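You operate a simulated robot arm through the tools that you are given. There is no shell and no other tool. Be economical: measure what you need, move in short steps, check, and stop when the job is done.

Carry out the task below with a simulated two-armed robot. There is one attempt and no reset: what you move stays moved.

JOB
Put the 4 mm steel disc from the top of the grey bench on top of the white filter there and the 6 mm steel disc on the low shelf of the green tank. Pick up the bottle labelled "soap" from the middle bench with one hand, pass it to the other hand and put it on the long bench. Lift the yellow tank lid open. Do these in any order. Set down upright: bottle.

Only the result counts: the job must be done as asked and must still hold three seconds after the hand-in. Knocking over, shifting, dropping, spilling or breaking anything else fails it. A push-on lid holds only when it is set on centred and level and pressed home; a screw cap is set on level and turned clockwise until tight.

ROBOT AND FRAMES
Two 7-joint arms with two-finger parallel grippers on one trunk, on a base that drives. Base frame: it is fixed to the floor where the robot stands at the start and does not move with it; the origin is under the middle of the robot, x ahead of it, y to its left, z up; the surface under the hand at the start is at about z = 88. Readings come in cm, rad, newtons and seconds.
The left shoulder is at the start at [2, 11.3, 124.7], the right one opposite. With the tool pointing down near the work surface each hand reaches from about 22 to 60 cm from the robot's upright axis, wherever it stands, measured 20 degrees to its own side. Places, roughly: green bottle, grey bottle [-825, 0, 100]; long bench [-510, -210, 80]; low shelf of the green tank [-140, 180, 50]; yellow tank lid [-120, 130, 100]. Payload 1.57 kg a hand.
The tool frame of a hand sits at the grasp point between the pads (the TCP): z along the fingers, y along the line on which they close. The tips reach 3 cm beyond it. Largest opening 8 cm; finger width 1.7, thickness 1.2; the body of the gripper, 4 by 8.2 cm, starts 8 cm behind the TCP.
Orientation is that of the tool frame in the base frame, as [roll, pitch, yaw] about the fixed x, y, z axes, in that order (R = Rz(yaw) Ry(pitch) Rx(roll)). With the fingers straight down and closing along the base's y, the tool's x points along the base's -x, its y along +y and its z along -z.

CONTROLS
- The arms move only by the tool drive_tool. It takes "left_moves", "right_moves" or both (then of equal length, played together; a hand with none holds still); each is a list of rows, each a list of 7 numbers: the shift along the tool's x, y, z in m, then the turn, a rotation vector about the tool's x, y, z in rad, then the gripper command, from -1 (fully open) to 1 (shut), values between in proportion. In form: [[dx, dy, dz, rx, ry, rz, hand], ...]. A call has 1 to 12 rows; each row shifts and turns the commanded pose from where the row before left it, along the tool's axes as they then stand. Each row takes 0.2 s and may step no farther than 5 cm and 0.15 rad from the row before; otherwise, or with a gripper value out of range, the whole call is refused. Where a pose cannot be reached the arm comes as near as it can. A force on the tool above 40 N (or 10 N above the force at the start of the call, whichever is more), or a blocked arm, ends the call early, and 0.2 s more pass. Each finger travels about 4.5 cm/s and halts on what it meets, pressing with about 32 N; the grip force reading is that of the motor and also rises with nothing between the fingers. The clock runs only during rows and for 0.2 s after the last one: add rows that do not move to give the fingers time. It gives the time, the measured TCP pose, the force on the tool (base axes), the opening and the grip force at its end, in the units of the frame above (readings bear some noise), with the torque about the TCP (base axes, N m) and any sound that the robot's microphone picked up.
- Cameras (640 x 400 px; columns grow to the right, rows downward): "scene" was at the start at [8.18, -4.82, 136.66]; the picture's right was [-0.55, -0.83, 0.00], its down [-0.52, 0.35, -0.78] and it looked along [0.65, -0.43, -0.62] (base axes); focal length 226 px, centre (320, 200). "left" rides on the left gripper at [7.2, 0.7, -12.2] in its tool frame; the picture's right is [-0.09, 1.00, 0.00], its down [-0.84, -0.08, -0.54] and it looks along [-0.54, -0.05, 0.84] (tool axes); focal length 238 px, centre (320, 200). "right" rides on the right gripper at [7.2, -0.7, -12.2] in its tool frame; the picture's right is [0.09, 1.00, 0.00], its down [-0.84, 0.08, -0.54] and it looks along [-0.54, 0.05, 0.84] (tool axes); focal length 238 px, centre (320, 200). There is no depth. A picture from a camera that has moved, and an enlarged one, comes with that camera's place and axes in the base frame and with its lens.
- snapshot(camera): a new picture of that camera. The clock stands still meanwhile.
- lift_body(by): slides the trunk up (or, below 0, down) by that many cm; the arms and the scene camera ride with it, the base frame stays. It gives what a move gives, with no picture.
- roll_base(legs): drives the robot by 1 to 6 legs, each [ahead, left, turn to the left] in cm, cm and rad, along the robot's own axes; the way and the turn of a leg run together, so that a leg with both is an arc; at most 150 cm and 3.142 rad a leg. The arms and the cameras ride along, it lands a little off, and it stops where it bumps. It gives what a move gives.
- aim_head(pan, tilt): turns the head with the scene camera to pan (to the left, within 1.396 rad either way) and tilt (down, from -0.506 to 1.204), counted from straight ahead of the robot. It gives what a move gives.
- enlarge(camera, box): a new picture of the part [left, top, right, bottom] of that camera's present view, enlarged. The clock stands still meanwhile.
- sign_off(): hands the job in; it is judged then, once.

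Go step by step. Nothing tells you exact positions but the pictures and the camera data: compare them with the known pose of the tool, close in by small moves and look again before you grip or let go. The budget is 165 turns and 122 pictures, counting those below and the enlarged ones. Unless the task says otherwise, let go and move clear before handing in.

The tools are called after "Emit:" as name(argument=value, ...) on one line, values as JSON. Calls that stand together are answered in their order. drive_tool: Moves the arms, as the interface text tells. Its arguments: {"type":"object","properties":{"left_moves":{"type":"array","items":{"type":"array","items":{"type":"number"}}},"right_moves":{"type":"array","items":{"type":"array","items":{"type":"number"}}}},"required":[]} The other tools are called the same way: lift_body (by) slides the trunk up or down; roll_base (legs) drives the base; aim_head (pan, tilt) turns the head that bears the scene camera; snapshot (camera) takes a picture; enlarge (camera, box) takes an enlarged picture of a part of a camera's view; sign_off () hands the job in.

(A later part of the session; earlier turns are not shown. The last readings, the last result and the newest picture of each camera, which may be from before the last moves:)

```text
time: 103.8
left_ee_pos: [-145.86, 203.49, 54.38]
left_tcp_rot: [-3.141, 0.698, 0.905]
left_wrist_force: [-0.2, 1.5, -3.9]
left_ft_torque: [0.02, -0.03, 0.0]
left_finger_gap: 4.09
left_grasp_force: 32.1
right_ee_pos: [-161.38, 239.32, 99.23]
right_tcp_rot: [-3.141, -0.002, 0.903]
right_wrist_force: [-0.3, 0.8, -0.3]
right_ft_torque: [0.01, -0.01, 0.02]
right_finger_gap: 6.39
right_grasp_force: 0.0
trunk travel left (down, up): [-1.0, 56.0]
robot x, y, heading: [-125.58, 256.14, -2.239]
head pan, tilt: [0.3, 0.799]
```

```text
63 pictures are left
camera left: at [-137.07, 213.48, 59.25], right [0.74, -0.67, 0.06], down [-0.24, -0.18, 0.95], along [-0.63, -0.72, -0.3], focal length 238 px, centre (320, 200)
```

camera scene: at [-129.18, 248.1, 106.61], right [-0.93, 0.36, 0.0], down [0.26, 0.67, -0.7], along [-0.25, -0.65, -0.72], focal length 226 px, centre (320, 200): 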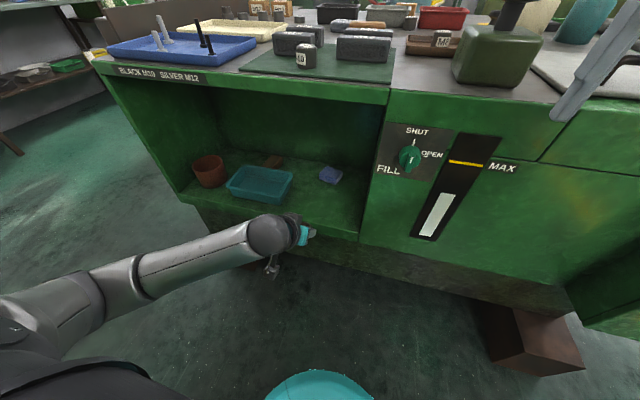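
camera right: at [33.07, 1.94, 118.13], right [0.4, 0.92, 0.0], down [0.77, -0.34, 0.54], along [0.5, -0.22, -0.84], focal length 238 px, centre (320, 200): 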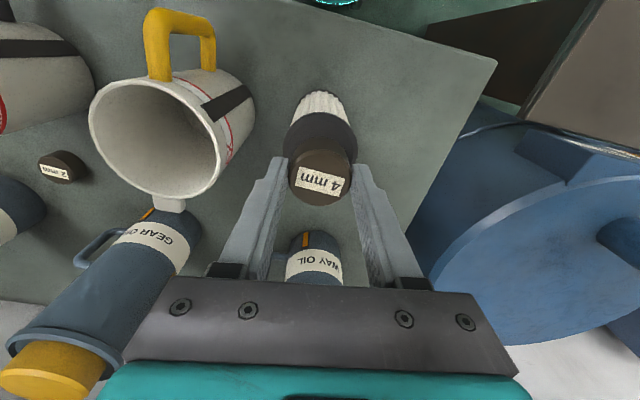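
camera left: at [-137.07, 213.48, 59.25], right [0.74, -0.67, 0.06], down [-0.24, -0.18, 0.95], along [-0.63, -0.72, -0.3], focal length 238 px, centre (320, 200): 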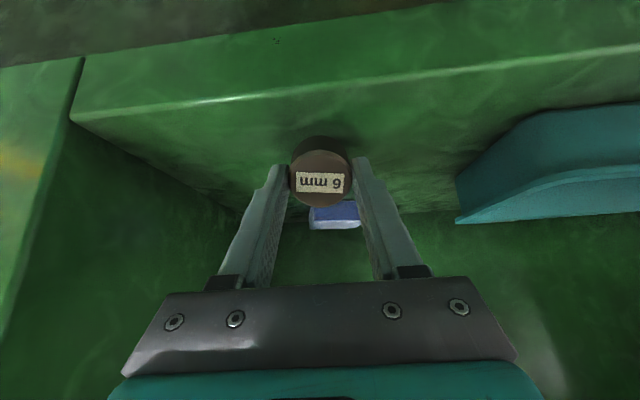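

Emit:
drive_tool(left_moves=[[0.0019, 0, 0.0023, 0, 0, 0, 1], [0.0019, 0, 0.0023, 0, 0, 0, 1], [0.0019, 0, 0.0023, 0, 0, 0, 1], [0.0019, 0, 0.0023, 0, 0, 0, 1], [0, 0, 0, 0, 0, 0, 1]])

Emit:
snapshot(camera="left")

```text
time: 105.0
left_ee_pos: [-146.05, 203.29, 53.91]
left_tcp_rot: [-3.141, 0.716, 0.905]
left_wrist_force: [2.6, -2.7, 30.0]
left_ft_torque: [-0.33, 0.1, 0.02]
left_finger_gap: 4.11
left_grasp_force: 31.9
right_ee_pos: [-161.14, 239.46, 99.25]
right_tcp_rot: [-3.14, 0.001, 0.903]
right_wrist_force: [-0.1, -0.5, 1.5]
right_ft_torque: [-0.03, 0.0, 0.0]
right_finger_gap: 6.4
right_grasp_force: 0.1
trunk travel left (down, up): [-1.0, 56.0]
robot x, y, heading: [-125.68, 256.37, -2.233]
head pan, tilt: [0.3, 0.799]
```

```text
62 pictures are left
camera left: at [-137.26, 213.28, 58.59], right [0.74, -0.67, 0.06], down [-0.23, -0.17, 0.96], along [-0.63, -0.72, -0.28], focal length 238 px, centre (320, 200)
```

left: 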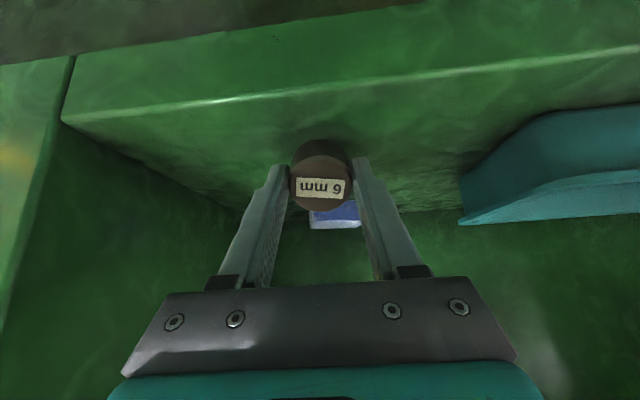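

Emit:
drive_tool(left_moves=[[-0.0013, 0, -0.0015, 0, 0, 0, 1], [0, 0, 0, 0, 0.1, 0, 1], [0, 0, 0, 0, 0.1, 0, 1], [0, 0, 0, 0, 0, 0, 1]])

```text
time: 106.0
left_ee_pos: [-146.27, 203.26, 54.18]
left_tcp_rot: [-3.138, 0.517, 0.905]
left_wrist_force: [-5.1, -7.8, 24.5]
left_ft_torque: [-0.32, 0.24, 0.04]
left_finger_gap: 4.08
left_grasp_force: 31.7
right_ee_pos: [-161.3, 239.36, 99.13]
right_tcp_rot: [-3.141, 0.001, 0.902]
right_wrist_force: [-0.5, 0.1, 0.3]
right_ft_torque: [-0.03, 0.0, 0.02]
right_finger_gap: 6.4
right_grasp_force: 0.1
trunk travel left (down, up): [-1.0, 56.0]
robot x, y, heading: [-125.26, 256.61, -2.234]
head pan, tilt: [0.3, 0.799]
```

Emit:
drive_tool(left_moves=[[0, 0, 0, 0, 0, 0, -0.05], [0, 0, 0, 0, 0, 0, -0.1], [0, 0, 0, 0, 0, 0, -0.2], [0, 0, 0, 0, 0, 0, -0.5], [0, 0, 0, 0, 0, 0, -0.7], [0, 0, 0, 0, 0, 0, -0.7]])

Emit:
snapshot(camera="left")

```text
time: 107.4
left_ee_pos: [-145.74, 203.57, 53.56]
left_tcp_rot: [3.141, 0.497, 0.906]
left_wrist_force: [0.1, 0.1, 0.0]
left_ft_torque: [0.02, 0.0, -0.02]
left_finger_gap: 6.8
left_grasp_force: 0.0
right_ee_pos: [-161.27, 239.21, 99.22]
right_tcp_rot: [3.141, -0.002, 0.902]
right_wrist_force: [0.3, -0.2, -1.0]
right_ft_torque: [-0.02, 0.01, 0.02]
right_finger_gap: 6.4
right_grasp_force: 0.0
trunk travel left (down, up): [-1.0, 56.0]
robot x, y, heading: [-125.98, 256.38, -2.236]
head pan, tilt: [0.3, 0.799]
```

```text
61 pictures are left
camera left: at [-137.83, 212.49, 60.82], right [0.73, -0.68, 0.04], down [-0.36, -0.33, 0.88], along [-0.58, -0.66, -0.48], focal length 238 px, centre (320, 200)
```

left: 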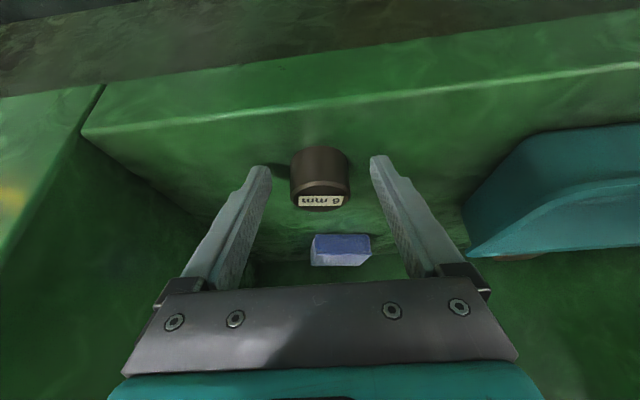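

Disc sits flat on the shelf. I retreat up a little, then straight out, and then up.

Emit:
drive_tool(left_moves=[[0, 0, -0.03, 0, 0, 0, -0.7], [0, 0, -0.03, 0, 0, 0, -0.7], [0.0351, 0, -0.0192, 0, 0, 0, -0.7], [0.0351, 0, -0.0192, 0, 0, 0, -0.7], [0.0351, 0, -0.0192, 0, 0, 0, -0.7], [0.0351, 0, -0.0192, 0, 0, 0, -0.7], [0, 0, 0, 0, 0, 0, -0.7]])

Emit:
snapshot(camera="left")

Emit:
lift_body(by=29)

Emit:
aim_head(pan=-0.3, tilt=0.7)

Emit:
snapshot(camera="scene")

```text
time: 109.0
left_ee_pos: [-134.1, 218.35, 58.75]
left_tcp_rot: [3.14, 0.498, 0.906]
left_wrist_force: [0.2, -0.2, -0.7]
left_ft_torque: [0.02, -0.01, -0.02]
left_finger_gap: 6.83
left_grasp_force: 0.1
right_ee_pos: [-161.15, 239.32, 99.12]
right_tcp_rot: [-3.141, -0.002, 0.901]
right_wrist_force: [1.0, 0.1, -0.4]
right_ft_torque: [0.02, -0.02, -0.06]
right_finger_gap: 6.4
right_grasp_force: 0.1
trunk travel left (down, up): [-1.0, 56.0]
robot x, y, heading: [-126.09, 256.67, -2.238]
head pan, tilt: [0.3, 0.799]
```

```text
60 pictures are left
camera left: at [-126.15, 227.35, 66.15], right [0.73, -0.68, 0.05], down [-0.36, -0.33, 0.88], along [-0.58, -0.66, -0.48], focal length 238 px, centre (320, 200)
```

left: 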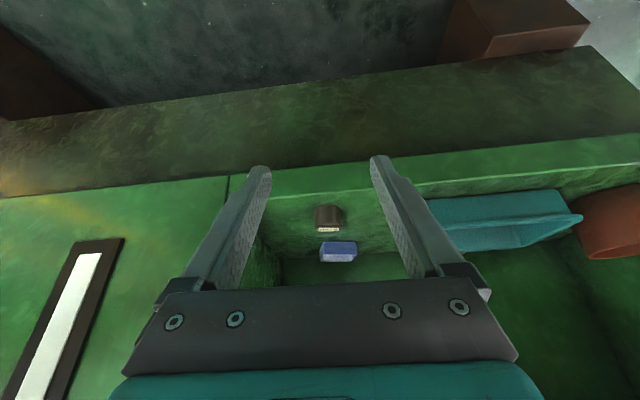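

```text
time: 111.9
left_ee_pos: [-134.25, 218.21, 87.89]
left_tcp_rot: [3.14, 0.498, 0.906]
left_wrist_force: [-1.0, -1.0, -0.2]
left_ft_torque: [-0.01, 0.03, 0.0]
left_finger_gap: 6.78
left_grasp_force: 0.0
right_ee_pos: [-161.3, 239.25, 128.12]
right_tcp_rot: [-3.141, -0.002, 0.902]
right_wrist_force: [-0.2, -0.6, -0.4]
right_ft_torque: [0.0, 0.0, -0.01]
right_finger_gap: 6.41
right_grasp_force: 0.0
trunk travel left (down, up): [-30.0, 27.0]
robot x, y, heading: [-125.53, 256.63, -2.238]
head pan, tilt: [0.3, 0.799]
```

```text
time: 112.9
left_ee_pos: [-134.13, 218.27, 87.79]
left_tcp_rot: [3.14, 0.496, 0.908]
left_wrist_force: [0.1, 0.4, 0.3]
left_ft_torque: [-0.01, 0.01, 0.0]
left_finger_gap: 6.79
left_grasp_force: 0.0
right_ee_pos: [-161.29, 239.25, 128.15]
right_tcp_rot: [-3.141, -0.003, 0.903]
right_wrist_force: [1.2, -1.1, -0.3]
right_ft_torque: [0.03, 0.0, 0.01]
right_finger_gap: 6.4
right_grasp_force: 0.0
trunk travel left (down, up): [-30.0, 27.0]
robot x, y, heading: [-125.8, 256.65, -2.241]
head pan, tilt: [-0.3, 0.7]
```

```text
59 pictures are left
camera scene: at [-133.27, 250.82, 136.44], right [-0.57, 0.82, 0.0], down [0.53, 0.37, -0.76], along [-0.63, -0.43, -0.64], focal length 226 px, centre (320, 200)
```

scene: 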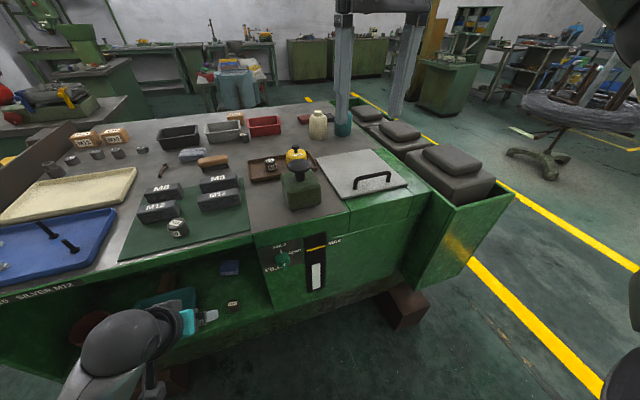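

The 6 mm disc is on the low shelf. Next: straighten the left hand, leave the aisle, and drive to the front of the yellow tank.

Emit:
drive_tool(left_moves=[[0, 0, 0, 0, 0.125, 0, -1], [0, 0, 0, 0, 0.125, 0, -1], [0, 0, 0, 0, 0.125, 0, -1], [0, 0, 0, 0, 0.125, 0, -1], [0, 0, -0.045, 0, 0, 0, -1], [0, 0, -0.045, 0, 0, 0, -1], [0, 0, -0.045, 0, 0, 0, -1], [0, 0, -0.045, 0, 0, 0, -1], [0, 0, -0.045, 0, 0, 0, -1], [0, 0, -0.045, 0, 0, 0, -1]])

Emit:
roll_base(legs=[[0, 135, 0], [0, 0, -1.56]])

Emit:
aim_head(pan=0.4, tilt=0.5)

Emit:
snapshot(camera="scene")

```text
time: 115.1
left_ee_pos: [-134.18, 218.52, 114.84]
left_tcp_rot: [3.14, -0.005, 0.907]
left_wrist_force: [0.5, -0.2, -0.4]
left_ft_torque: [-0.01, 0.0, -0.01]
left_finger_gap: 8.02
left_grasp_force: 0.0
right_ee_pos: [-161.27, 239.25, 128.13]
right_tcp_rot: [3.14, -0.001, 0.902]
right_wrist_force: [-0.6, 0.2, -0.2]
right_ft_torque: [0.02, -0.01, 0.01]
right_finger_gap: 6.37
right_grasp_force: 0.1
trunk travel left (down, up): [-30.0, 27.0]
robot x, y, heading: [-125.66, 256.53, -2.238]
head pan, tilt: [-0.3, 0.7]
```

```text
time: 125.7
left_ee_pos: [-57.89, 181.61, 114.83]
left_tcp_rot: [3.14, -0.002, -0.653]
left_wrist_force: [-0.3, -0.4, -0.9]
left_ft_torque: [0.01, 0.01, -0.04]
left_finger_gap: 7.99
left_grasp_force: 0.0
right_ee_pos: [-37.19, 208.63, 128.18]
right_tcp_rot: [3.141, -0.002, -0.656]
right_wrist_force: [0.7, -0.1, -0.4]
right_ft_torque: [0.01, -0.02, 0.0]
right_finger_gap: 6.41
right_grasp_force: 0.1
trunk travel left (down, up): [-30.0, 27.0]
robot x, y, heading: [-19.62, 173.49, 2.486]
head pan, tilt: [-0.3, 0.7]
```

```text
time: 126.8
left_ee_pos: [-57.87, 181.4, 114.84]
left_tcp_rot: [3.141, -0.003, -0.655]
left_wrist_force: [0.5, 0.2, -0.2]
left_ft_torque: [0.02, -0.01, -0.02]
left_finger_gap: 8.0
left_grasp_force: 0.1
right_ee_pos: [-37.35, 208.73, 128.06]
right_tcp_rot: [3.141, -0.002, -0.656]
right_wrist_force: [0.2, 0.7, 0.0]
right_ft_torque: [-0.02, 0.04, 0.03]
right_finger_gap: 6.38
right_grasp_force: 0.0
trunk travel left (down, up): [-30.0, 27.0]
robot x, y, heading: [-19.68, 173.23, 2.488]
head pan, tilt: [0.4, 0.499]
```

```text
58 pictures are left
camera scene: at [-29.2, 176.23, 138.21], right [0.25, 0.97, 0.0], down [0.46, -0.12, -0.88], along [-0.85, 0.22, -0.48], focal length 226 px, centre (320, 200)
```

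scene: 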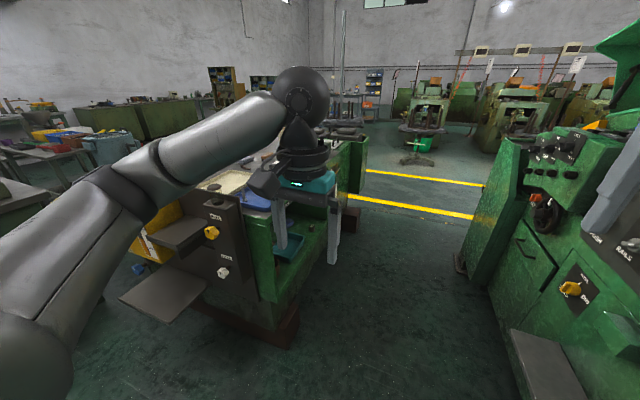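

Emit:
roll_base(legs=[[-5, 80, 0]])

Emit:
aim_head(pan=0.2, tilt=0.65)

Emit:
snapshot(camera="scene")

Emit:
snapshot(camera="left")

```text
time: 131.1
left_ee_pos: [-103.03, 115.47, 114.8]
left_tcp_rot: [-3.141, -0.003, -0.662]
left_wrist_force: [0.0, 0.3, 1.0]
left_ft_torque: [-0.01, 0.01, 0.03]
left_finger_gap: 8.0
left_grasp_force: 0.0
right_ee_pos: [-82.18, 142.62, 128.22]
right_tcp_rot: [3.141, -0.001, -0.665]
right_wrist_force: [0.1, 0.0, -0.1]
right_ft_torque: [0.02, -0.04, 0.03]
right_finger_gap: 6.4
right_grasp_force: 0.1
trunk travel left (down, up): [-30.0, 27.0]
robot x, y, heading: [-64.54, 107.08, 2.476]
head pan, tilt: [0.4, 0.499]
```

```text
time: 131.8
left_ee_pos: [-102.96, 115.44, 114.77]
left_tcp_rot: [3.14, 0.0, -0.663]
left_wrist_force: [0.0, -0.1, 0.1]
left_ft_torque: [-0.01, -0.01, -0.02]
left_finger_gap: 8.0
left_grasp_force: 0.0
right_ee_pos: [-82.15, 142.65, 128.28]
right_tcp_rot: [-3.141, -0.002, -0.665]
right_wrist_force: [-0.3, -0.2, -0.4]
right_ft_torque: [0.03, 0.01, -0.01]
right_finger_gap: 6.4
right_grasp_force: 0.1
trunk travel left (down, up): [-30.0, 27.0]
robot x, y, heading: [-65.19, 107.57, 2.48]
head pan, tilt: [0.201, 0.649]
```

```text
57 pictures are left
camera scene: at [-73.37, 111.5, 136.88], right [0.45, 0.89, 0.0], down [0.54, -0.27, -0.8], along [-0.71, 0.36, -0.6], focal length 226 px, centre (320, 200)
```

scene: 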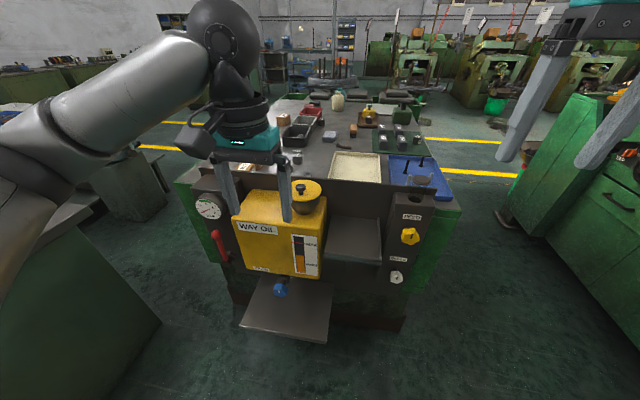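

```text
56 pictures are left
camera left: at [-97.82, 110.46, 127.06], right [-0.69, -0.73, 0.0], down [-0.61, 0.58, 0.54], along [-0.39, 0.37, -0.84], focal length 238 px, centre (320, 200)
```

left: 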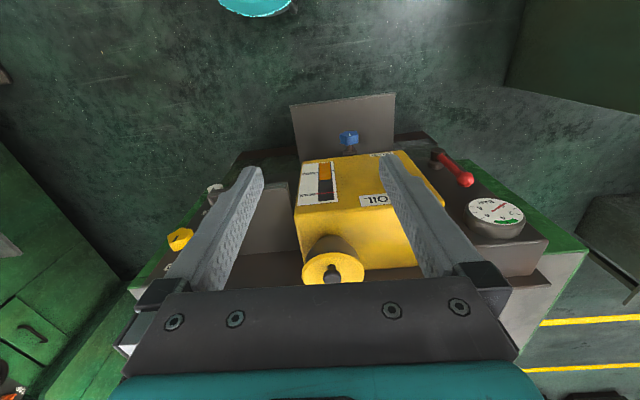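

Emit:
enlarge(camera="scene", box=[220, 160, 400, 270])

Emit:
enlarge(camera="left", box=[270, 210, 400, 300])

Emit:
enlarge(camera="scene", box=[250, 80, 450, 180])

```text
3.56 times, centred on (310, 215) of scene
camera zoom: at [-73.37, 111.5, 136.88], right [0.45, 0.89, 0.0], down [0.54, -0.27, -0.8], along [-0.71, 0.36, -0.6], focal length 802 px, centre (356, 147)
```

zoom: 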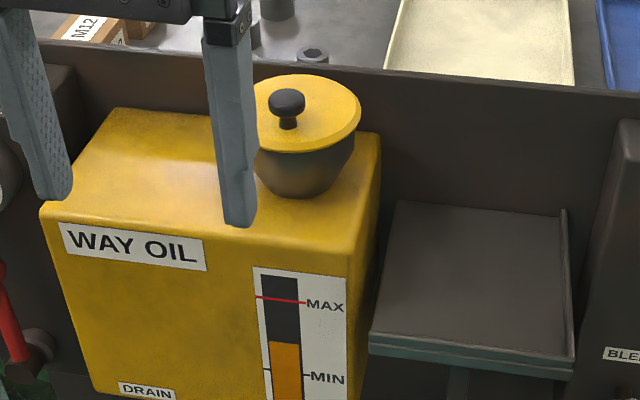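

```text
4.44 times, centred on (335, 255) of left
camera zoom: at [-97.82, 110.46, 127.06], right [-0.69, -0.73, 0.0], down [-0.61, 0.58, 0.54], along [-0.39, 0.37, -0.84], focal length 1059 px, centre (253, -44)
```

zoom: 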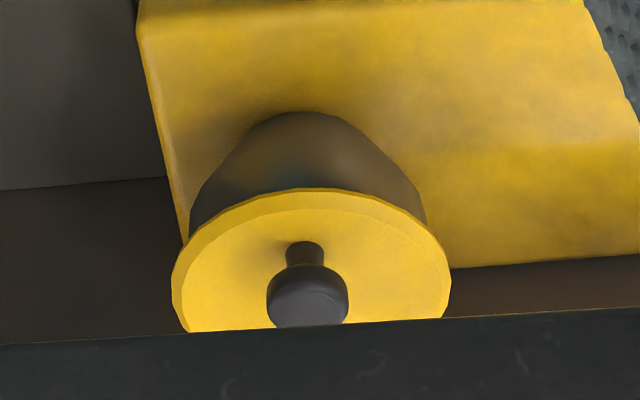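

```text
3.20 times, centred on (350, 130) of scene
camera zoom: at [-73.37, 111.5, 136.88], right [0.45, 0.89, 0.0], down [0.54, -0.27, -0.8], along [-0.71, 0.36, -0.6], focal length 722 px, centre (224, 424)
```

zoom: 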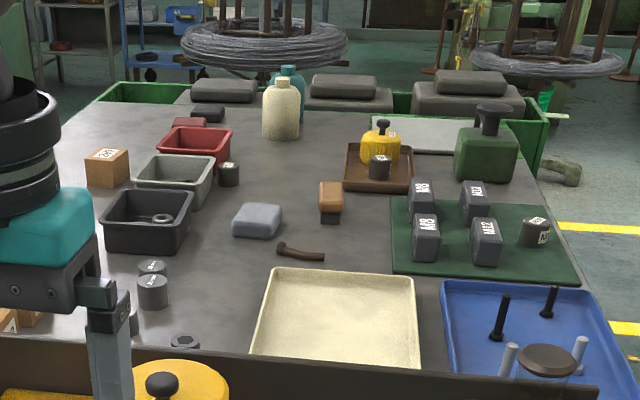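

The yellow lid is a flat round cap with a dark centre knob at about [-120.5,129.3,103]. I move closer and look for its hinge.

Emit:
roll_base(legs=[[8, 0, 0]])

Emit:
drive_tool(left_moves=[[0.035, 0, -0.03, 0, 0, 0, -1], [0.035, 0, -0.03, 0, 0, 0, -1], [0.03, 0, 0, 0, 0, 0, -1], [0, 0, 0, 0, 0, 0, -1]])

Emit:
enlarge(camera="left", box=[220, 120, 420, 245])

Emit:
enlarge(camera="scene", box=[220, 150, 400, 270])

```text
time: 132.8
left_ee_pos: [-109.32, 120.55, 114.79]
left_tcp_rot: [3.14, -0.004, -0.663]
left_wrist_force: [-0.4, 0.1, -0.5]
left_ft_torque: [-0.04, -0.04, 0.02]
left_finger_gap: 7.99
left_grasp_force: 0.0
right_ee_pos: [-88.48, 147.6, 128.27]
right_tcp_rot: [3.141, 0.0, -0.666]
right_wrist_force: [0.1, 0.5, -0.1]
right_ft_torque: [0.01, 0.0, -0.01]
right_finger_gap: 6.4
right_grasp_force: 0.1
trunk travel left (down, up): [-30.0, 27.0]
robot x, y, heading: [-70.86, 111.86, 2.48]
head pan, tilt: [0.201, 0.649]
```

```text
time: 133.8
left_ee_pos: [-101.44, 114.37, 120.89]
left_tcp_rot: [3.142, -0.003, -0.663]
left_wrist_force: [0.7, 0.4, -0.6]
left_ft_torque: [-0.01, 0.0, 0.05]
left_finger_gap: 8.0
left_grasp_force: 0.1
right_ee_pos: [-88.42, 147.55, 128.2]
right_tcp_rot: [3.14, -0.001, -0.666]
right_wrist_force: [0.3, 0.5, 0.5]
right_ft_torque: [0.0, -0.01, 0.03]
right_finger_gap: 6.39
right_grasp_force: 0.1
trunk travel left (down, up): [-30.0, 27.0]
robot x, y, heading: [-71.35, 111.75, 2.475]
head pan, tilt: [0.201, 0.649]
```

```text
3.20 times, centred on (320, 182) of left
camera zoom: at [-96.2, 109.29, 133.12], right [-0.69, -0.73, 0.0], down [-0.61, 0.58, 0.54], along [-0.39, 0.37, -0.84], focal length 763 px, centre (320, 256)
```

zoom: 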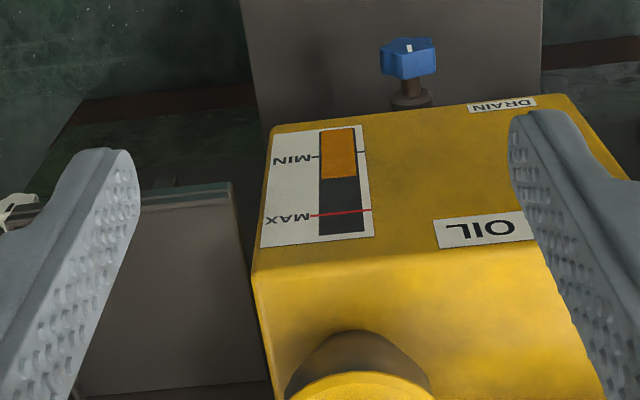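

```text
3.33 times, centred on (310, 210) of scene
camera zoom: at [-79.64, 116.46, 136.87], right [0.45, 0.89, 0.0], down [0.54, -0.27, -0.8], along [-0.71, 0.36, -0.6], focal length 752 px, centre (353, 167)
```

zoom: 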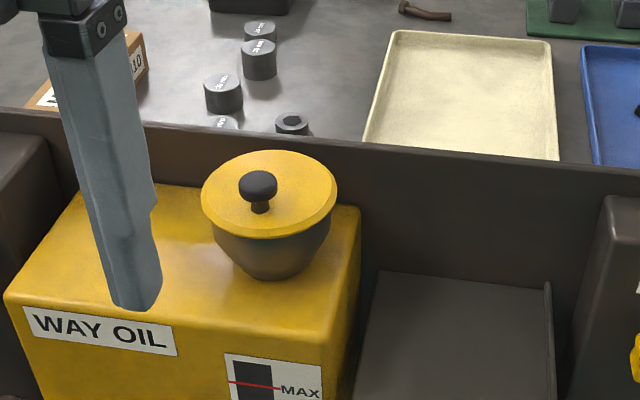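

The knob sits forward of the lid's centre, so the hinge is at the back by the panel. I move over the knob.

Emit:
drive_tool(left_moves=[[-0.045, 0, 0, 0, 0, 0, -0.6], [-0.045, 0, 0, 0, 0, 0, -0.6], [-0.045, 0, 0, 0, 0, 0, -0.6], [-0.045, 0, 0, 0, 0, 0, -0.6], [-0.045, 0, 0, 0, 0, 0, -0.6], [-0.02, 0, 0, 0, 0, 0, -0.6], [0, 0, 0.04, 0, 0, 0, -0.6], [0, 0, 0.04, 0, 0, 0, -0.6], [0, 0, 0, 0, 0, 0, -0.6]])

Emit:
snapshot(camera="left")

Emit:
enlarge(camera="scene", box=[200, 110, 400, 250])

```text
time: 135.8
left_ee_pos: [-120.78, 129.35, 112.73]
left_tcp_rot: [3.138, -0.001, -0.664]
left_wrist_force: [0.2, 0.6, -0.2]
left_ft_torque: [0.02, 0.01, 0.01]
left_finger_gap: 6.39
left_grasp_force: 0.1
right_ee_pos: [-88.34, 147.55, 128.23]
right_tcp_rot: [-3.141, -0.002, -0.667]
right_wrist_force: [0.0, -0.4, 0.6]
right_ft_torque: [0.0, 0.01, -0.01]
right_finger_gap: 6.39
right_grasp_force: 0.1
trunk travel left (down, up): [-30.0, 27.0]
robot x, y, heading: [-71.23, 112.07, 2.474]
head pan, tilt: [0.201, 0.649]
```

```text
50 pictures are left
camera left: at [-115.54, 124.3, 124.97], right [-0.69, -0.73, 0.0], down [-0.61, 0.58, 0.54], along [-0.39, 0.37, -0.84], focal length 238 px, centre (320, 200)
```

left: 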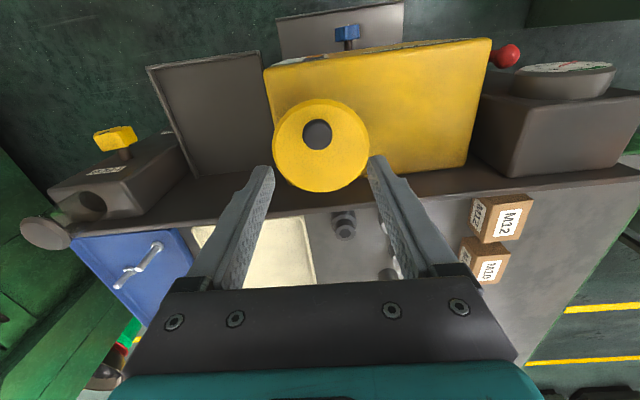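

```text
2.86 times, centred on (300, 180) of scene
camera zoom: at [-79.63, 116.43, 136.88], right [0.45, 0.89, 0.0], down [0.54, -0.27, -0.8], along [-0.71, 0.36, -0.6], focal length 644 px, centre (377, 257)
```

zoom: 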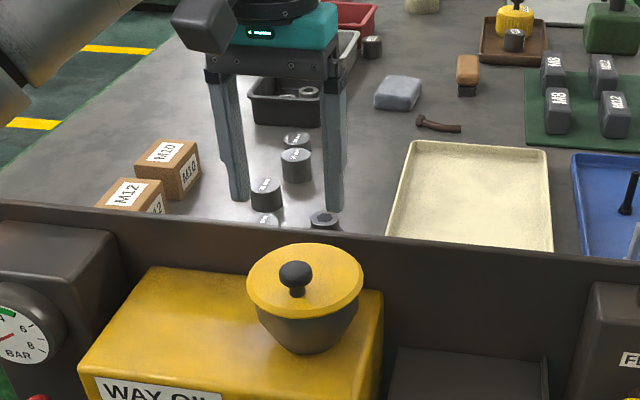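

Emit:
drive_tool(left_moves=[[0.004, 0, 0.03, 0, 0, 0, -0.5], [0, 0, 0.03, 0, 0, 0, -0.5], [0, 0, 0.015, 0, 0, 0, -0.5], [0, 0, 0.005, 0, 0, 0, -0.5], [0, 0, 0, 0, 0, 0, -0.5]])

Emit:
snapshot(camera="left")

Emit:
enlarge(camera="scene", box=[230, 140, 370, 250])

```text
time: 137.1
left_ee_pos: [-120.39, 129.06, 104.71]
left_tcp_rot: [-3.141, 0.0, -0.664]
left_wrist_force: [-0.8, -0.8, 0.2]
left_ft_torque: [0.01, 0.03, -0.02]
left_finger_gap: 6.02
left_grasp_force: 0.1
right_ee_pos: [-88.43, 147.52, 128.32]
right_tcp_rot: [-3.142, -0.004, -0.667]
right_wrist_force: [0.4, 0.3, 0.4]
right_ft_torque: [-0.01, -0.01, 0.03]
right_finger_gap: 6.38
right_grasp_force: 0.1
trunk travel left (down, up): [-30.0, 27.0]
robot x, y, heading: [-70.84, 111.79, 2.475]
head pan, tilt: [0.201, 0.649]
```

```text
48 pictures are left
camera left: at [-115.17, 124.06, 116.93], right [-0.69, -0.73, 0.0], down [-0.61, 0.58, 0.54], along [-0.39, 0.37, -0.84], focal length 238 px, centre (320, 200)
```

left: 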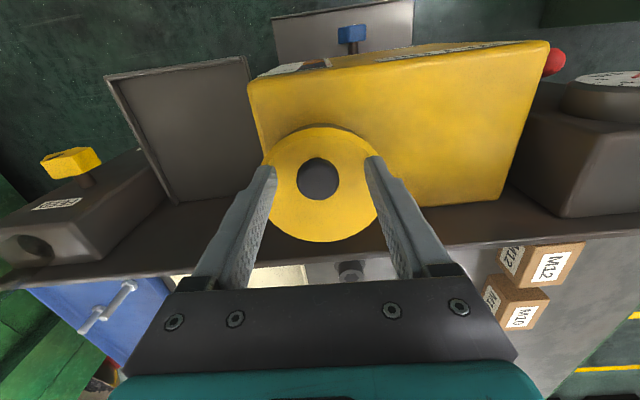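

```text
3.64 times, centred on (300, 195) of scene
camera zoom: at [-79.64, 116.44, 136.87], right [0.45, 0.89, 0.0], down [0.54, -0.27, -0.8], along [-0.71, 0.36, -0.6], focal length 820 px, centre (393, 218)
```

zoom: 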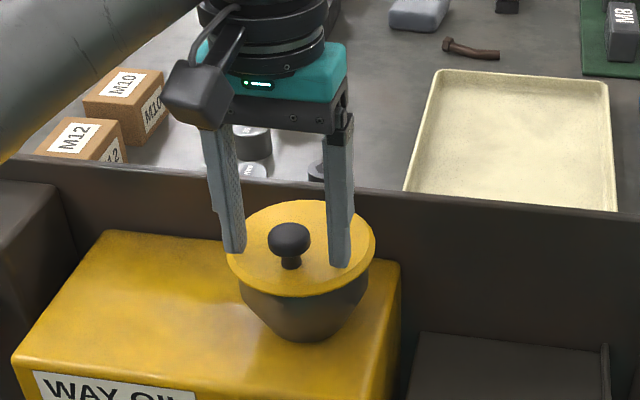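

Emit:
drive_tool(left_moves=[[0, 0, 0, 0, 0, 0, 0], [0, 0, 0, 0, 0, 0, 0.5], [0, 0, 0, 0, 0, 0, 1], [0, 0, 0, 0, 0, 0, 1], [0, 0, 0, 0, 0, 0, 1], [0, 0, 0, 0, 0, 0, 1]])

Emit:
drive_tool(left_moves=[[0, 0, -0.004, 0, 0, 0, 1], [0, 0, -0.004, 0, 0, 0, 1], [0, 0, 0, 0, 0, 0, 1]])

Emit:
enlarge(camera="scene", box=[230, 140, 370, 250])

```text
time: 138.4
left_ee_pos: [-120.36, 129.17, 104.67]
left_tcp_rot: [-3.141, -0.002, -0.664]
left_wrist_force: [4.9, 5.2, -3.1]
left_ft_torque: [0.05, -0.24, -0.08]
left_finger_gap: 2.7
left_grasp_force: 38.0
right_ee_pos: [-88.35, 147.64, 128.14]
right_tcp_rot: [3.141, -0.002, -0.667]
right_wrist_force: [-0.2, -0.5, 0.0]
right_ft_torque: [0.0, 0.0, 0.02]
right_finger_gap: 6.38
right_grasp_force: 0.1
trunk travel left (down, up): [-30.0, 27.0]
robot x, y, heading: [-70.98, 111.8, 2.476]
head pan, tilt: [0.201, 0.649]
```

```text
time: 139.2
left_ee_pos: [-120.43, 129.27, 105.45]
left_tcp_rot: [3.141, -0.005, -0.666]
left_wrist_force: [2.9, 14.2, -16.2]
left_ft_torque: [-0.36, -0.79, -0.03]
left_finger_gap: 2.72
left_grasp_force: 37.8
right_ee_pos: [-88.38, 147.75, 128.1]
right_tcp_rot: [3.14, -0.002, -0.667]
right_wrist_force: [-0.1, 0.8, -0.4]
right_ft_torque: [0.01, 0.0, 0.01]
right_finger_gap: 6.41
right_grasp_force: 0.0
trunk travel left (down, up): [-30.0, 27.0]
robot x, y, heading: [-71.34, 111.8, 2.472]
head pan, tilt: [0.201, 0.649]
```

```text
3.64 times, centred on (300, 195) of scene
camera zoom: at [-79.74, 116.7, 136.85], right [0.45, 0.89, 0.0], down [0.54, -0.27, -0.8], along [-0.71, 0.36, -0.61], focal length 820 px, centre (393, 218)
```

zoom: 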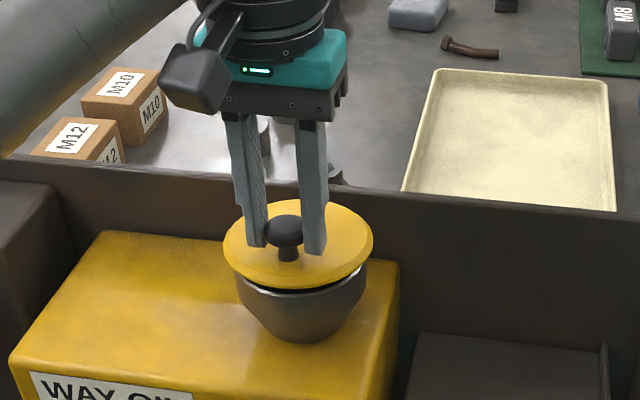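

The lid's front edge lifts, hinge at the back. I follow the arc with the knob pivoting in the grip.

Emit:
drive_tool(left_moves=[[-0.0052, -0.0009, -0.0085, 0, 0, 0, 1], [-0.0062, -0.0011, -0.007, 0, 0, 0, 1], [-0.0063, -0.0011, -0.0065, 0, 0, 0, 1], [0, 0, 0, 0, 0, 0, 1]])

Emit:
enlarge(camera="scene", box=[230, 140, 370, 250])

```text
time: 140.2
left_ee_pos: [-121.53, 130.25, 107.78]
left_tcp_rot: [3.14, -0.003, -0.662]
left_wrist_force: [12.3, -11.6, -3.4]
left_ft_torque: [-0.77, -1.07, 0.04]
left_finger_gap: 2.71
left_grasp_force: 38.1
right_ee_pos: [-88.28, 147.34, 128.39]
right_tcp_rot: [-3.141, 0.001, -0.666]
right_wrist_force: [0.9, 0.8, -0.3]
right_ft_torque: [0.02, 0.01, -0.03]
right_finger_gap: 6.38
right_grasp_force: 0.1
trunk travel left (down, up): [-30.0, 27.0]
robot x, y, heading: [-71.22, 112.49, 2.476]
head pan, tilt: [0.201, 0.649]
```

```text
3.64 times, centred on (300, 195) of scene
camera zoom: at [-79.5, 116.28, 136.89], right [0.45, 0.89, 0.0], down [0.54, -0.27, -0.8], along [-0.71, 0.36, -0.6], focal length 820 px, centre (393, 218)
```

zoom: 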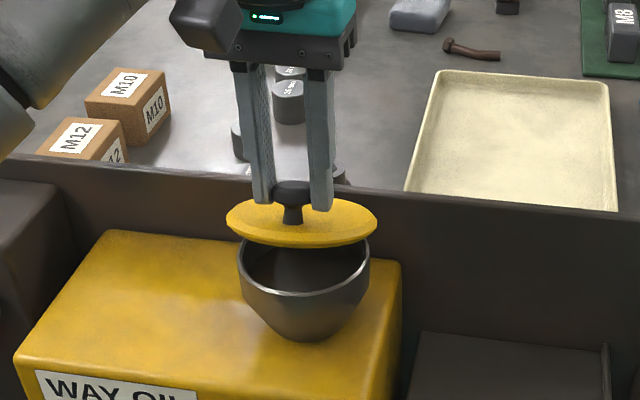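

Emit:
drive_tool(left_moves=[[-0.004, -0.0007, -0.008, 0, 0, 0, 1], [-0.008, -0.0014, -0.007, 0, 0, 0, 1], [-0.009, -0.0015, -0.005, 0, 0, 0, 1], [-0.009, -0.0015, -0.003, 0, 0, 0, 1], [0, 0, 0, 0, 0, 0, 1]])

Emit:
enlarge(camera="scene", box=[230, 140, 370, 250])

```text
time: 141.4
left_ee_pos: [-123.85, 131.86, 110.17]
left_tcp_rot: [3.135, -0.01, -0.657]
left_wrist_force: [-3.7, -28.0, 2.4]
left_ft_torque: [-1.4, -0.49, -0.03]
left_finger_gap: 2.7
left_grasp_force: 38.0
right_ee_pos: [-88.57, 147.18, 128.38]
right_tcp_rot: [-3.139, -0.001, -0.666]
right_wrist_force: [-0.2, -0.4, 0.2]
right_ft_torque: [-0.01, 0.02, 0.02]
right_finger_gap: 6.4
right_grasp_force: 0.1
trunk travel left (down, up): [-30.0, 27.0]
robot x, y, heading: [-71.23, 112.03, 2.476]
head pan, tilt: [0.201, 0.649]
```

```text
3.64 times, centred on (300, 195) of scene
camera zoom: at [-79.69, 115.99, 136.89], right [0.45, 0.89, 0.0], down [0.54, -0.27, -0.8], along [-0.71, 0.36, -0.6], focal length 820 px, centre (393, 218)
```

zoom: 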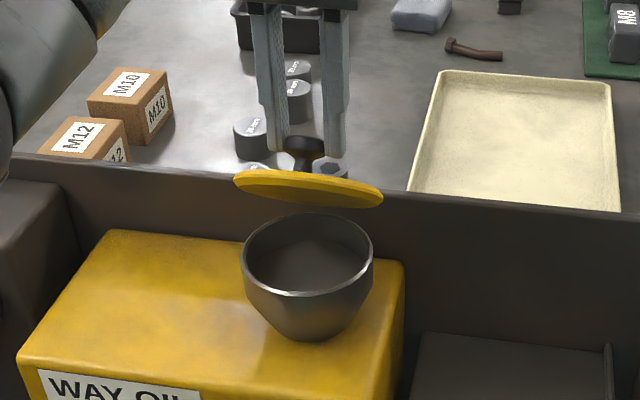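

Hinge axis turns out parallel to the panel, so I correct the sideways drift and continue the arc.

Emit:
drive_tool(left_moves=[[-0.004, 0.007, -0.002, 0, 0, 0, 1], [-0.008, 0, -0.004, 0, 0, 0, 1], [-0.008, 0, -0.002, 0, 0, 0, 1], [-0.008, 0, -0.001, 0, 0, 0, 1], [-0.008, 0, -0.001, 0, 0, 0, 1], [0, 0, 0, 0, 0, 0, 1]])

Emit:
enlarge(camera="scene", box=[230, 120, 370, 230])

```text
time: 142.8
left_ee_pos: [-126.9, 134.19, 111.12]
left_tcp_rot: [3.139, -0.001, -0.664]
left_wrist_force: [-0.3, -11.5, -1.4]
left_ft_torque: [-0.63, -0.37, -0.05]
left_finger_gap: 2.33
left_grasp_force: 35.1
right_ee_pos: [-88.49, 147.34, 128.22]
right_tcp_rot: [-3.14, 0.001, -0.666]
right_wrist_force: [1.1, -0.2, 0.1]
right_ft_torque: [0.0, 0.0, -0.01]
right_finger_gap: 6.42
right_grasp_force: 0.1
trunk travel left (down, up): [-30.0, 27.0]
robot x, y, heading: [-71.28, 112.1, 2.476]
head pan, tilt: [0.201, 0.649]
```

```text
3.64 times, centred on (300, 175) of scene
camera zoom: at [-79.67, 116.27, 136.87], right [0.45, 0.89, 0.0], down [0.54, -0.27, -0.8], along [-0.71, 0.36, -0.6], focal length 820 px, centre (393, 291)
```

zoom: 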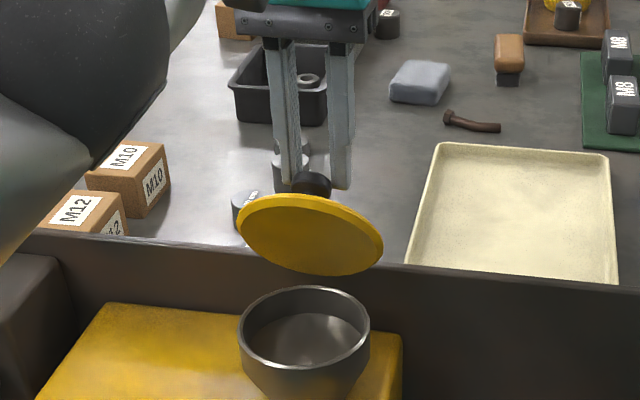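

Emit:
drive_tool(left_moves=[[-0.008, 0.002, 0.0, 0, 0, 0, 1], [-0.008, 0.001, 0.001, 0, 0, 0, 1], [-0.008, 0, 0.002, 0, 0, 0, 1], [0, 0, 0, 0, 0, 0, 1]])

Emit:
enlarge(camera="scene", box=[230, 120, 370, 230])

```text
time: 143.8
left_ee_pos: [-127.19, 134.3, 110.88]
left_tcp_rot: [3.141, -0.001, -0.664]
left_wrist_force: [-0.9, 0.3, -0.4]
left_ft_torque: [-0.02, 0.02, 0.0]
left_finger_gap: 0.01
left_grasp_force: 22.0
left hand out of reach, approached as far as the arm can: row 1, 2, 3
right_ee_pos: [-88.38, 147.58, 128.22]
right_tcp_rot: [-3.141, -0.002, -0.667]
right_wrist_force: [-0.6, -0.4, -0.2]
right_ft_torque: [0.02, 0.01, -0.02]
right_finger_gap: 6.41
right_grasp_force: 0.0
trunk travel left (down, up): [-30.0, 27.0]
robot x, y, heading: [-70.93, 111.89, 2.474]
head pan, tilt: [0.201, 0.649]
```

```text
3.64 times, centred on (300, 175) of scene
camera zoom: at [-79.63, 116.47, 136.87], right [0.45, 0.89, 0.0], down [0.54, -0.27, -0.8], along [-0.71, 0.36, -0.6], focal length 820 px, centre (393, 291)
```

zoom: 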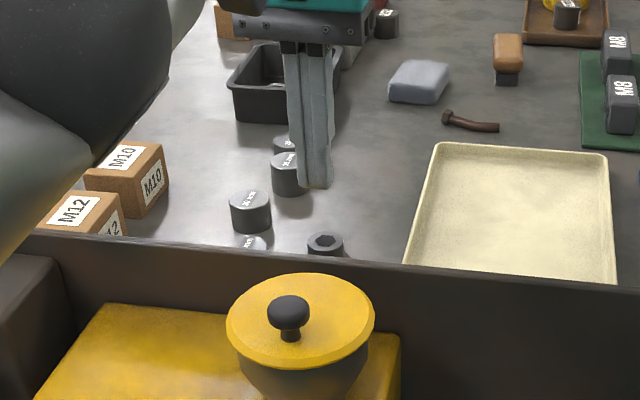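

The lid slipped shut: it needs more reach and to go past vertical. I raise the hand, drive 10 cm closer, and retry with a refined arc (hinge ~8 cm behind the knob).

Emit:
drive_tool(left_moves=[[0.04, 0, -0.04, 0, 0, 0, -0.5], [0.03, 0, 0, 0, 0, 0, -0.5], [0.03, 0, 0, 0, 0, 0, -0.5]])

Emit:
roll_base(legs=[[10, 0, 0]])

Emit:
snapshot(camera="left")

```text
refused: row 1 steps farther than a row can; nothing moved
```

```text
time: 145.0
left_ee_pos: [-135.06, 140.44, 110.64]
left_tcp_rot: [3.139, -0.002, -0.664]
left_wrist_force: [0.0, 0.1, 0.6]
left_ft_torque: [-0.03, 0.01, 0.0]
left_finger_gap: 0.0
left_grasp_force: 21.8
right_ee_pos: [-96.36, 153.8, 128.24]
right_tcp_rot: [-3.14, -0.003, -0.667]
right_wrist_force: [0.7, 0.1, -0.8]
right_ft_torque: [0.0, -0.02, 0.02]
right_finger_gap: 6.39
right_grasp_force: 0.0
trunk travel left (down, up): [-30.0, 27.0]
robot x, y, heading: [-78.61, 118.21, 2.477]
head pan, tilt: [0.201, 0.649]
```

```text
41 pictures are left
camera left: at [-129.86, 135.36, 122.97], right [-0.69, -0.73, 0.0], down [-0.61, 0.58, 0.54], along [-0.39, 0.37, -0.84], focal length 238 px, centre (320, 200)
```

left: 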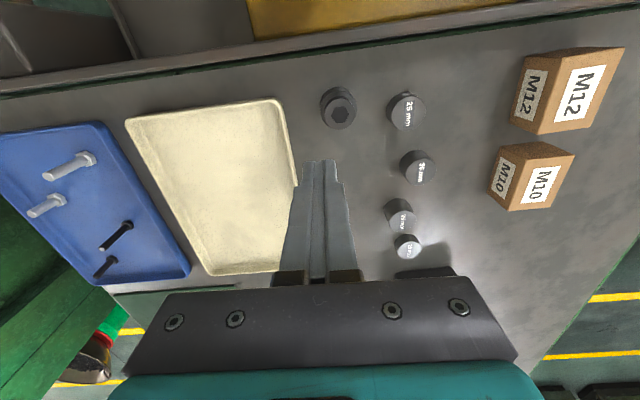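

Emit:
drive_tool(left_moves=[[0, 0, -0.03, 0, 0, 0, -0.4], [0.045, 0, 0, 0, 0, 0, -0.4], [0.045, 0, 0, 0, 0, 0, -0.4], [0.045, 0, 0, 0, 0, 0, -0.4], [0.045, 0, 0, 0, 0, 0, -0.4], [0.004, 0, 0, 0, 0, 0, -0.4], [0, 0, 0, 0, 0, 0, -0.4]])

Emit:
snapshot(camera="left")

```text
time: 146.6
left_ee_pos: [-120.16, 128.49, 113.75]
left_tcp_rot: [3.14, -0.001, -0.665]
left_wrist_force: [0.1, 0.1, -0.1]
left_ft_torque: [0.01, -0.01, -0.01]
left_finger_gap: 5.61
left_grasp_force: 0.1
left hand out of reach, approached as far as the arm can: row 1
right_ee_pos: [-96.2, 153.67, 128.17]
right_tcp_rot: [-3.141, 0.0, -0.666]
right_wrist_force: [0.6, 0.8, 0.8]
right_ft_torque: [-0.01, 0.02, -0.02]
right_finger_gap: 6.41
right_grasp_force: 0.0
trunk travel left (down, up): [-30.0, 27.0]
robot x, y, heading: [-78.93, 117.47, 2.481]
head pan, tilt: [0.201, 0.649]
```

```text
40 pictures are left
camera left: at [-114.98, 123.4, 126.03], right [-0.69, -0.73, 0.0], down [-0.61, 0.58, 0.54], along [-0.39, 0.37, -0.84], focal length 238 px, centre (320, 200)
```

left: 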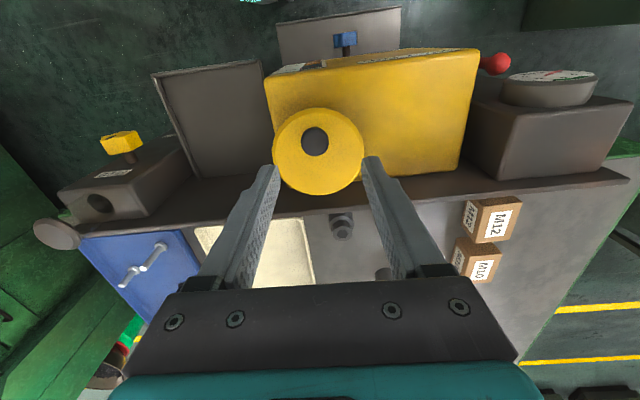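

Emit:
drive_tool(left_moves=[[-0.004, -0.005, 0.03, 0, 0, 0, -0.4], [0, 0, 0.04, 0, 0, 0, -0.4], [0, 0, 0.018, 0, 0, 0, -0.4], [0, 0, 0.006, 0, 0, 0, -0.4], [0, 0, 0, 0, 0, 0, -0.4], [0, 0, 0, 0, 0, 0, 0.3], [0, 0, 0, 0, 0, 0, 1], [0, 0, 0, 0, 0, 0, 1], [0, 0, 0, 0, 0, 0, 1], [0, 0, 0, 0, 0, 0, 1]])

Emit:
snapshot(camera="left")

```text
time: 148.8
left_ee_pos: [-120.26, 129.16, 104.3]
left_tcp_rot: [3.141, -0.001, -0.665]
left_wrist_force: [1.3, 1.2, -1.2]
left_ft_torque: [-0.02, -0.06, -0.08]
left_finger_gap: 2.72
left_grasp_force: 37.6
right_ee_pos: [-96.25, 153.73, 128.11]
right_tcp_rot: [-3.142, -0.002, -0.667]
right_wrist_force: [-1.0, 0.4, -0.6]
right_ft_torque: [-0.01, 0.0, 0.02]
right_finger_gap: 6.41
right_grasp_force: 0.1
trunk travel left (down, up): [-30.0, 27.0]
robot x, y, heading: [-78.8, 117.86, 2.473]
head pan, tilt: [0.201, 0.649]
```

```text
39 pictures are left
camera left: at [-115.04, 124.14, 116.54], right [-0.69, -0.73, 0.0], down [-0.61, 0.58, 0.54], along [-0.39, 0.37, -0.84], focal length 238 px, centre (320, 200)
```

left: 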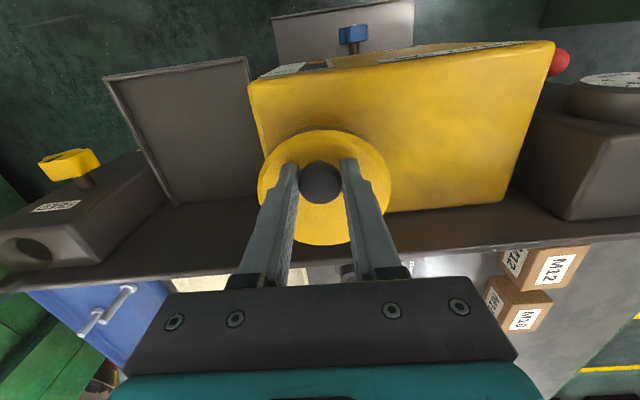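

Emit:
drive_tool(left_moves=[[-0.0035, 0, -0.01, 0, 0, 0, 1], [-0.005, 0, -0.01, 0, 0, 0, 1], [-0.0062, 0, -0.009, 0, 0, 0, 1], [-0.0071, 0, -0.008, 0, 0, 0, 1], [-0.0083, 0, -0.007, 0, 0, 0, 1], [-0.009, 0, -0.006, 0, 0, 0, 1], [0, 0, 0, 0, 0, 0, 1]])

Emit:
enlarge(camera="scene", box=[230, 120, 370, 230])

```text
time: 150.4
left_ee_pos: [-123.26, 131.48, 109.49]
left_tcp_rot: [3.138, -0.001, -0.665]
left_wrist_force: [9.2, -7.5, -3.7]
left_ft_torque: [-0.82, -0.94, -0.02]
left_finger_gap: 2.71
left_grasp_force: 38.2
right_ee_pos: [-96.15, 153.56, 128.26]
right_tcp_rot: [-3.141, 0.001, -0.67]
right_wrist_force: [-0.1, 0.4, 0.8]
right_ft_torque: [-0.02, 0.01, 0.02]
right_finger_gap: 6.41
right_grasp_force: 0.1
trunk travel left (down, up): [-30.0, 27.0]
robot x, y, heading: [-78.63, 118.24, 2.476]
head pan, tilt: [0.201, 0.649]
```

```text
3.64 times, centred on (300, 175) of scene
camera zoom: at [-87.37, 122.49, 136.89], right [0.45, 0.89, 0.0], down [0.54, -0.27, -0.8], along [-0.71, 0.36, -0.6], focal length 820 px, centre (393, 291)
```

zoom: 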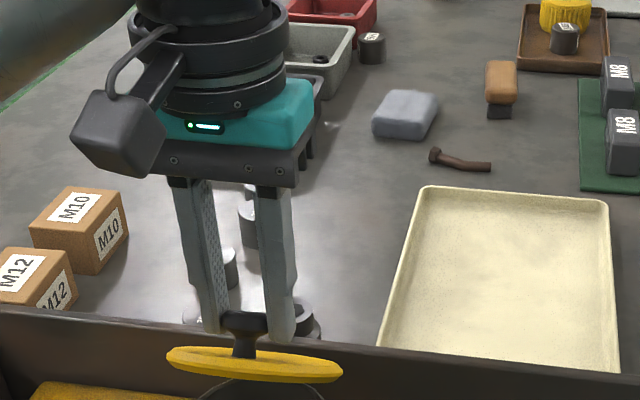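

Emit:
drive_tool(left_moves=[[-0.0095, 0, -0.005, 0, 0, 0, 1], [-0.0105, 0, -0.0035, 0, 0, 0, 1], [-0.0107, 0, -0.002, 0, 0, 0, 1], [-0.0108, 0, -0.0007, 0, 0, 0, 1], [0, 0, 0, 0, 0, 0, 1]])

Emit:
enlarge(camera="scene", box=[230, 120, 370, 230])

```text
time: 151.6
left_ee_pos: [-126.76, 134.09, 110.71]
left_tcp_rot: [3.139, 0.002, -0.66]
left_wrist_force: [-0.8, -7.1, 6.4]
left_ft_torque: [-0.39, -0.24, -0.07]
left_finger_gap: 2.5
left_grasp_force: 36.1
right_ee_pos: [-96.21, 153.63, 128.15]
right_tcp_rot: [3.141, -0.001, -0.666]
right_wrist_force: [0.7, 0.2, 0.6]
right_ft_torque: [0.01, -0.01, -0.03]
right_finger_gap: 6.41
right_grasp_force: 0.1
trunk travel left (down, up): [-30.0, 27.0]
robot x, y, heading: [-78.96, 118.22, 2.477]
head pan, tilt: [0.201, 0.649]
```

```text
3.64 times, centred on (300, 175) of scene
camera zoom: at [-87.44, 122.48, 136.89], right [0.45, 0.89, 0.0], down [0.54, -0.27, -0.8], along [-0.71, 0.36, -0.6], focal length 820 px, centre (393, 291)
```

zoom: 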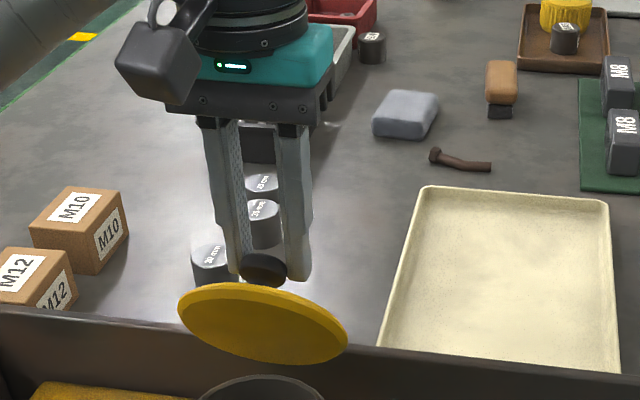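

The knob is near the fingertips; I continue forward while pressing slightly lower to keep hold and pass vertical.

Emit:
drive_tool(left_moves=[[-0.006, 0, 0.005, 0, 0, 0, 1], [-0.01, 0, 0.003, 0, 0, 0, 1], [-0.01, 0, 0.002, 0, 0, 0, 1], [0, 0, 0, 0, 0, 0, 1]])

Emit:
enlarge(camera="scene", box=[230, 120, 370, 230])

```text
time: 152.6
left_ee_pos: [-128.66, 135.85, 109.59]
left_tcp_rot: [-3.14, -0.001, -0.666]
left_wrist_force: [0.6, 0.1, -0.1]
left_ft_torque: [-0.01, 0.0, -0.02]
left_finger_gap: 0.01
left_grasp_force: 20.7
right_ee_pos: [-96.15, 153.68, 128.34]
right_tcp_rot: [-3.14, 0.0, -0.667]
right_wrist_force: [-0.2, 0.3, -0.3]
right_ft_torque: [0.0, 0.03, 0.02]
right_finger_gap: 6.39
right_grasp_force: 0.1
trunk travel left (down, up): [-30.0, 27.0]
robot x, y, heading: [-78.88, 118.13, 2.474]
head pan, tilt: [0.201, 0.649]
```

```text
3.64 times, centred on (300, 175) of scene
camera zoom: at [-87.45, 122.57, 136.87], right [0.45, 0.89, 0.0], down [0.54, -0.27, -0.8], along [-0.71, 0.36, -0.6], focal length 820 px, centre (393, 291)
```

zoom: 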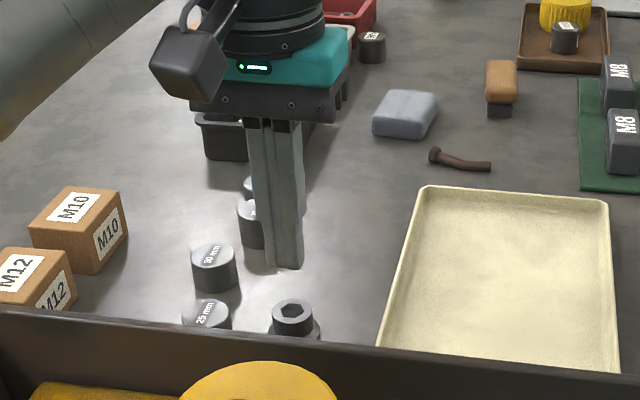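

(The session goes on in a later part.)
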